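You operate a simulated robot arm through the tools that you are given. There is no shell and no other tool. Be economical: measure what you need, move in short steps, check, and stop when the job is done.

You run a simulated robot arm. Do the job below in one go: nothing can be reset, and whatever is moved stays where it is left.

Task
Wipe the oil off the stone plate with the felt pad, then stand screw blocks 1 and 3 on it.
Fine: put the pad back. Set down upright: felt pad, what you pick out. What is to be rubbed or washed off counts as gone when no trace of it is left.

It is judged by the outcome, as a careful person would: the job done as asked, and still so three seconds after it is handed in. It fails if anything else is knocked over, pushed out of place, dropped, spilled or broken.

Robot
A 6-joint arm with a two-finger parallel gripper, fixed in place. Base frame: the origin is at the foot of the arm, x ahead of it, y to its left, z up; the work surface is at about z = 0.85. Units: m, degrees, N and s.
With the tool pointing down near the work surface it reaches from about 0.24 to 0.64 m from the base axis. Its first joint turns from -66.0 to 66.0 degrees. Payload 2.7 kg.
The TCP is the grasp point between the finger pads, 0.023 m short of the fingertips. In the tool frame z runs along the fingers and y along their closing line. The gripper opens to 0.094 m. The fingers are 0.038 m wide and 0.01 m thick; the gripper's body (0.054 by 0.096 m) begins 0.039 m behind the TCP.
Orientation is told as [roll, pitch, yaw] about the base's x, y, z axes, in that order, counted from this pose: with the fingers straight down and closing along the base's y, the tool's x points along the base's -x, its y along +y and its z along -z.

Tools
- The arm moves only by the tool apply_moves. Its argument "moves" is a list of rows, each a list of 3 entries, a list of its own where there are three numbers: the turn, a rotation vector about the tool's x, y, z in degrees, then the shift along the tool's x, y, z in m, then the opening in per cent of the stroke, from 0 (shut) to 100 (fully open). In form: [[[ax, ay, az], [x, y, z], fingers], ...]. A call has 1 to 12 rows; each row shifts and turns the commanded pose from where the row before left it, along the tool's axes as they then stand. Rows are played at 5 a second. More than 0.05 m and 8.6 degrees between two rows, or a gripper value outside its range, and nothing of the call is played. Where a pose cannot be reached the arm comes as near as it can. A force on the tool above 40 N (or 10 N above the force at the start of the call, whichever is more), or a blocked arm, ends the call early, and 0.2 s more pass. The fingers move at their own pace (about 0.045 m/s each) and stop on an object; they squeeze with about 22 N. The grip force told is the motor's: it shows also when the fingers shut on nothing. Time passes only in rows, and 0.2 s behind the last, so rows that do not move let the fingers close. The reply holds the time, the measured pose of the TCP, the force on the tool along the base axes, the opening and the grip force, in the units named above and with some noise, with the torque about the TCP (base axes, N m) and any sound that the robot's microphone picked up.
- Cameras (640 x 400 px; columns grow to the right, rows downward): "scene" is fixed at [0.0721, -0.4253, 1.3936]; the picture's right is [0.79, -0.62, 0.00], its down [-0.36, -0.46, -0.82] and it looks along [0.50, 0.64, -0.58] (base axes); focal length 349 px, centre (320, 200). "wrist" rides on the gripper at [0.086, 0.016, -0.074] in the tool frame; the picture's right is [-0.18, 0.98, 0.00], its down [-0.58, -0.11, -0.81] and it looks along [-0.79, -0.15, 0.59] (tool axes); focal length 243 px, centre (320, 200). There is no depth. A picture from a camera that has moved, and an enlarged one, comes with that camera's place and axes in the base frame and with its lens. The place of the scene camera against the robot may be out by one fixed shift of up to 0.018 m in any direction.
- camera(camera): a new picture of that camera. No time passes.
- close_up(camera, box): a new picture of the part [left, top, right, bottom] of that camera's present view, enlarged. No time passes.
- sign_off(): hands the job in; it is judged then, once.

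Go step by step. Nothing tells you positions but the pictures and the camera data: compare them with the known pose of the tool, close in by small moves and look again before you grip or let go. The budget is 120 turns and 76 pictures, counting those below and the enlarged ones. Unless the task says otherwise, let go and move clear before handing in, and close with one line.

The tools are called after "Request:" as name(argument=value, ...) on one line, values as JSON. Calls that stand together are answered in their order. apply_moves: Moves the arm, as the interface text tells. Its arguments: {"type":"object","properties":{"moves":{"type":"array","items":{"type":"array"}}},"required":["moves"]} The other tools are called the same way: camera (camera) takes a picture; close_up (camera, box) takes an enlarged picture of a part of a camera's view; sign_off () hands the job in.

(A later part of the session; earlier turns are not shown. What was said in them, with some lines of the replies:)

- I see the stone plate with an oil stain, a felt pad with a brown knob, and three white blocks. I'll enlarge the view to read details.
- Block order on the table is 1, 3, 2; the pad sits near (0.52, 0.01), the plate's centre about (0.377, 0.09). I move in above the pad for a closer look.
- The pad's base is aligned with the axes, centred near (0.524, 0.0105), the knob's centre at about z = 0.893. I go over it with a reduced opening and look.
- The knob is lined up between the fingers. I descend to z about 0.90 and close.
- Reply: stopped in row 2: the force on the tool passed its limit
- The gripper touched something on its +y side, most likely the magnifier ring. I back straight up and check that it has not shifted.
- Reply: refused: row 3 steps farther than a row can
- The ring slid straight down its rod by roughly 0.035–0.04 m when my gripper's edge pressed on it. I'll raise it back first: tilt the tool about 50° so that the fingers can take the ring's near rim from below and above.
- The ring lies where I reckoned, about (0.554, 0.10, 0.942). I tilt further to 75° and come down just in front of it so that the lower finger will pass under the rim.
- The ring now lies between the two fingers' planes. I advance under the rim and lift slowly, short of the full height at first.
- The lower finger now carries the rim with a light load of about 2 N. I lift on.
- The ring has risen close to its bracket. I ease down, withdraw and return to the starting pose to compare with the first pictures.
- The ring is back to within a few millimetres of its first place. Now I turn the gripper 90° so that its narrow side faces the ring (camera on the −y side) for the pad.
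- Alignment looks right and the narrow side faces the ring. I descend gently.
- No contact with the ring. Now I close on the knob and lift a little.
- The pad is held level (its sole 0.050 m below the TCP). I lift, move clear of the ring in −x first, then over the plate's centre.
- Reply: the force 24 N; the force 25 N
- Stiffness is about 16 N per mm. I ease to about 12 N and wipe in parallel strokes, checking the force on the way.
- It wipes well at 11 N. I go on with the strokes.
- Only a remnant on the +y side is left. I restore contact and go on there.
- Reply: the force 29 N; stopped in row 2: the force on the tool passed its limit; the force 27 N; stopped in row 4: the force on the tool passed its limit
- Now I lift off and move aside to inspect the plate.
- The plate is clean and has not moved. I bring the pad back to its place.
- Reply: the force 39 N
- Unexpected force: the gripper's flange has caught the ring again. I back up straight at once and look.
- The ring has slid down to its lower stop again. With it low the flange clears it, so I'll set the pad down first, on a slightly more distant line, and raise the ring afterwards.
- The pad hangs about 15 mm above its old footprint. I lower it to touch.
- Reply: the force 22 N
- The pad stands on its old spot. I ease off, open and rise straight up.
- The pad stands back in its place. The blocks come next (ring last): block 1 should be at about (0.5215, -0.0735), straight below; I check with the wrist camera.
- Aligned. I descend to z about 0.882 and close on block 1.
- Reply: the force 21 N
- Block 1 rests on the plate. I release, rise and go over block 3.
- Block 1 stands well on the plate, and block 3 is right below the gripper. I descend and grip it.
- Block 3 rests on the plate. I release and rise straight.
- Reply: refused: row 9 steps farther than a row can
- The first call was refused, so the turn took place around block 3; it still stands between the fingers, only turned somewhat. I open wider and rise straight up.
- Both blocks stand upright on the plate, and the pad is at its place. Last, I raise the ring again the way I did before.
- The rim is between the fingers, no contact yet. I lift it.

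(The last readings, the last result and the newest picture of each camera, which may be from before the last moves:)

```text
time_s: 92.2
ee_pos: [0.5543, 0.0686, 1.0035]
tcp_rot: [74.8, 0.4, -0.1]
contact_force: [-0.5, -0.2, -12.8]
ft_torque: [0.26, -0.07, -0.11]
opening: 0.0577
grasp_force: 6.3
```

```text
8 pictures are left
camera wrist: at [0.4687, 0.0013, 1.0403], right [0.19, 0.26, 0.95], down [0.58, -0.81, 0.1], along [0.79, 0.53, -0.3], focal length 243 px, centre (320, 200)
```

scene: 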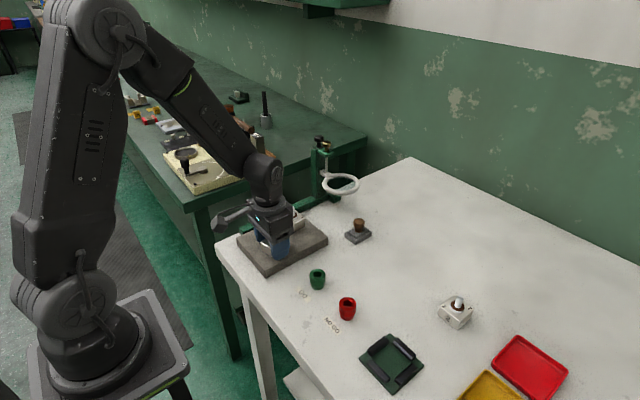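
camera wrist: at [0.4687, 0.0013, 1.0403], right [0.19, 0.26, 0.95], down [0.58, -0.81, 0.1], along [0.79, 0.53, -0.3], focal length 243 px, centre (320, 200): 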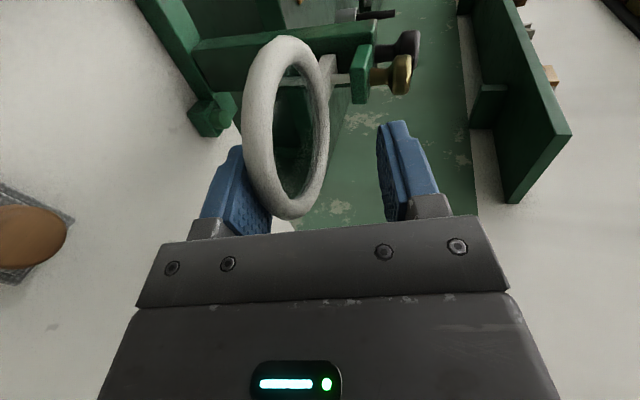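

The ring has met its upper stop. I ease down, withdraw and stand clear to compare.

Request:
apply_moves(moves=[[[0, 0, 0], [0, -0.007, 0.002], 55], [[0, 0, 0], [0, -0.007, 0.002], 55], [[0, 0, 0], [0, 0, -0.03], 55], [[0, 0, 0], [0, 0, -0.03], 55], [[0, 0, 0], [0, 0, -0.03], 55], [[8.3, 0, 0], [0.0, 0.02, -0.02], 55], [[8.3, 0, 0], [0.0, 0.01, -0.03], 55], [[8.3, 0, 0], [0.01, 0.01, -0.03], 55], [[8.3, 0, 0], [0.02, 0.01, -0.03], 55], [[8.3, 0, 0], [0.03, 0.0, -0.0], 55], [[8.3, 0, 0], [0.03, 0, 0], 55], [[8.3, 0, 0], [0.015, 0, 0], 55]])

Request:
apply_moves(moves=[[[8.3, 0, 0], [0, 0, 0], 55], [[8.3, 0, 0], [0, 0, 0], 55], [[0, 0, 0], [0, 0.017, -0.0175], 55], [[0, 0, 0], [0, 0.017, -0.0175], 55], [[0, 0, 0], [0, 0, 0], 55]])

Request:
camera(camera="scene")

Request:
camera(camera="wrist")

```text
time_s: 94.8
ee_pos: [0.4503, -0.0932, 1.1126]
tcp_rot: [16.5, 0.3, 0.1]
contact_force: [-0.8, -0.1, 0.5]
ft_torque: [0.02, -0.02, 0.01]
opening: 0.0516
grasp_force: 0.0
```

```text
time_s: 96.0
ee_pos: [0.4501, -0.0606, 1.1484]
tcp_rot: [0.1, 0.2, -0.1]
contact_force: [-0.3, -0.1, 0.1]
ft_torque: [0.02, 0.01, 0.01]
opening: 0.0518
grasp_force: 0.0
```

```text
7 pictures are left
```

scene: 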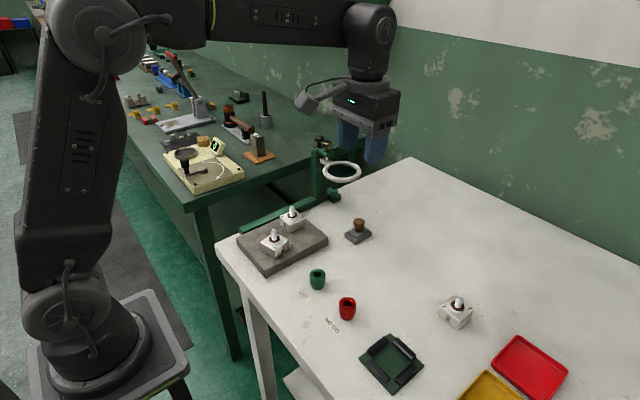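

```text
6 pictures are left
camera wrist: at [0.3655, -0.0428, 1.2231], right [0.18, 0.98, 0.0], down [0.58, -0.11, 0.8], along [0.79, -0.15, -0.59], focal length 243 px, centre (320, 200)
```

wrist: 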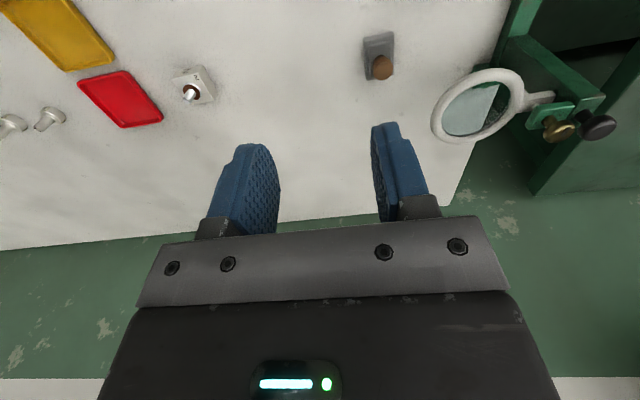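

The ring is back at its first picture position. The plate is clean with blocks 1 and 3 standing upright on it, the pad is within about a centimetre of where it started, and the arm is clear, so I hand in.

Request:
sign_off()

```text
The job is handed in.
```

I wiped the oil off the stone plate and stood screw blocks 1 and 3 upright on it; block 3 is turned because I rotated the gripper around it before letting go. The felt pad is back upright about 9 mm off its old spot, and the magnifier ring, which I knocked down its rod twice, is raised to where it appears in the first picture.
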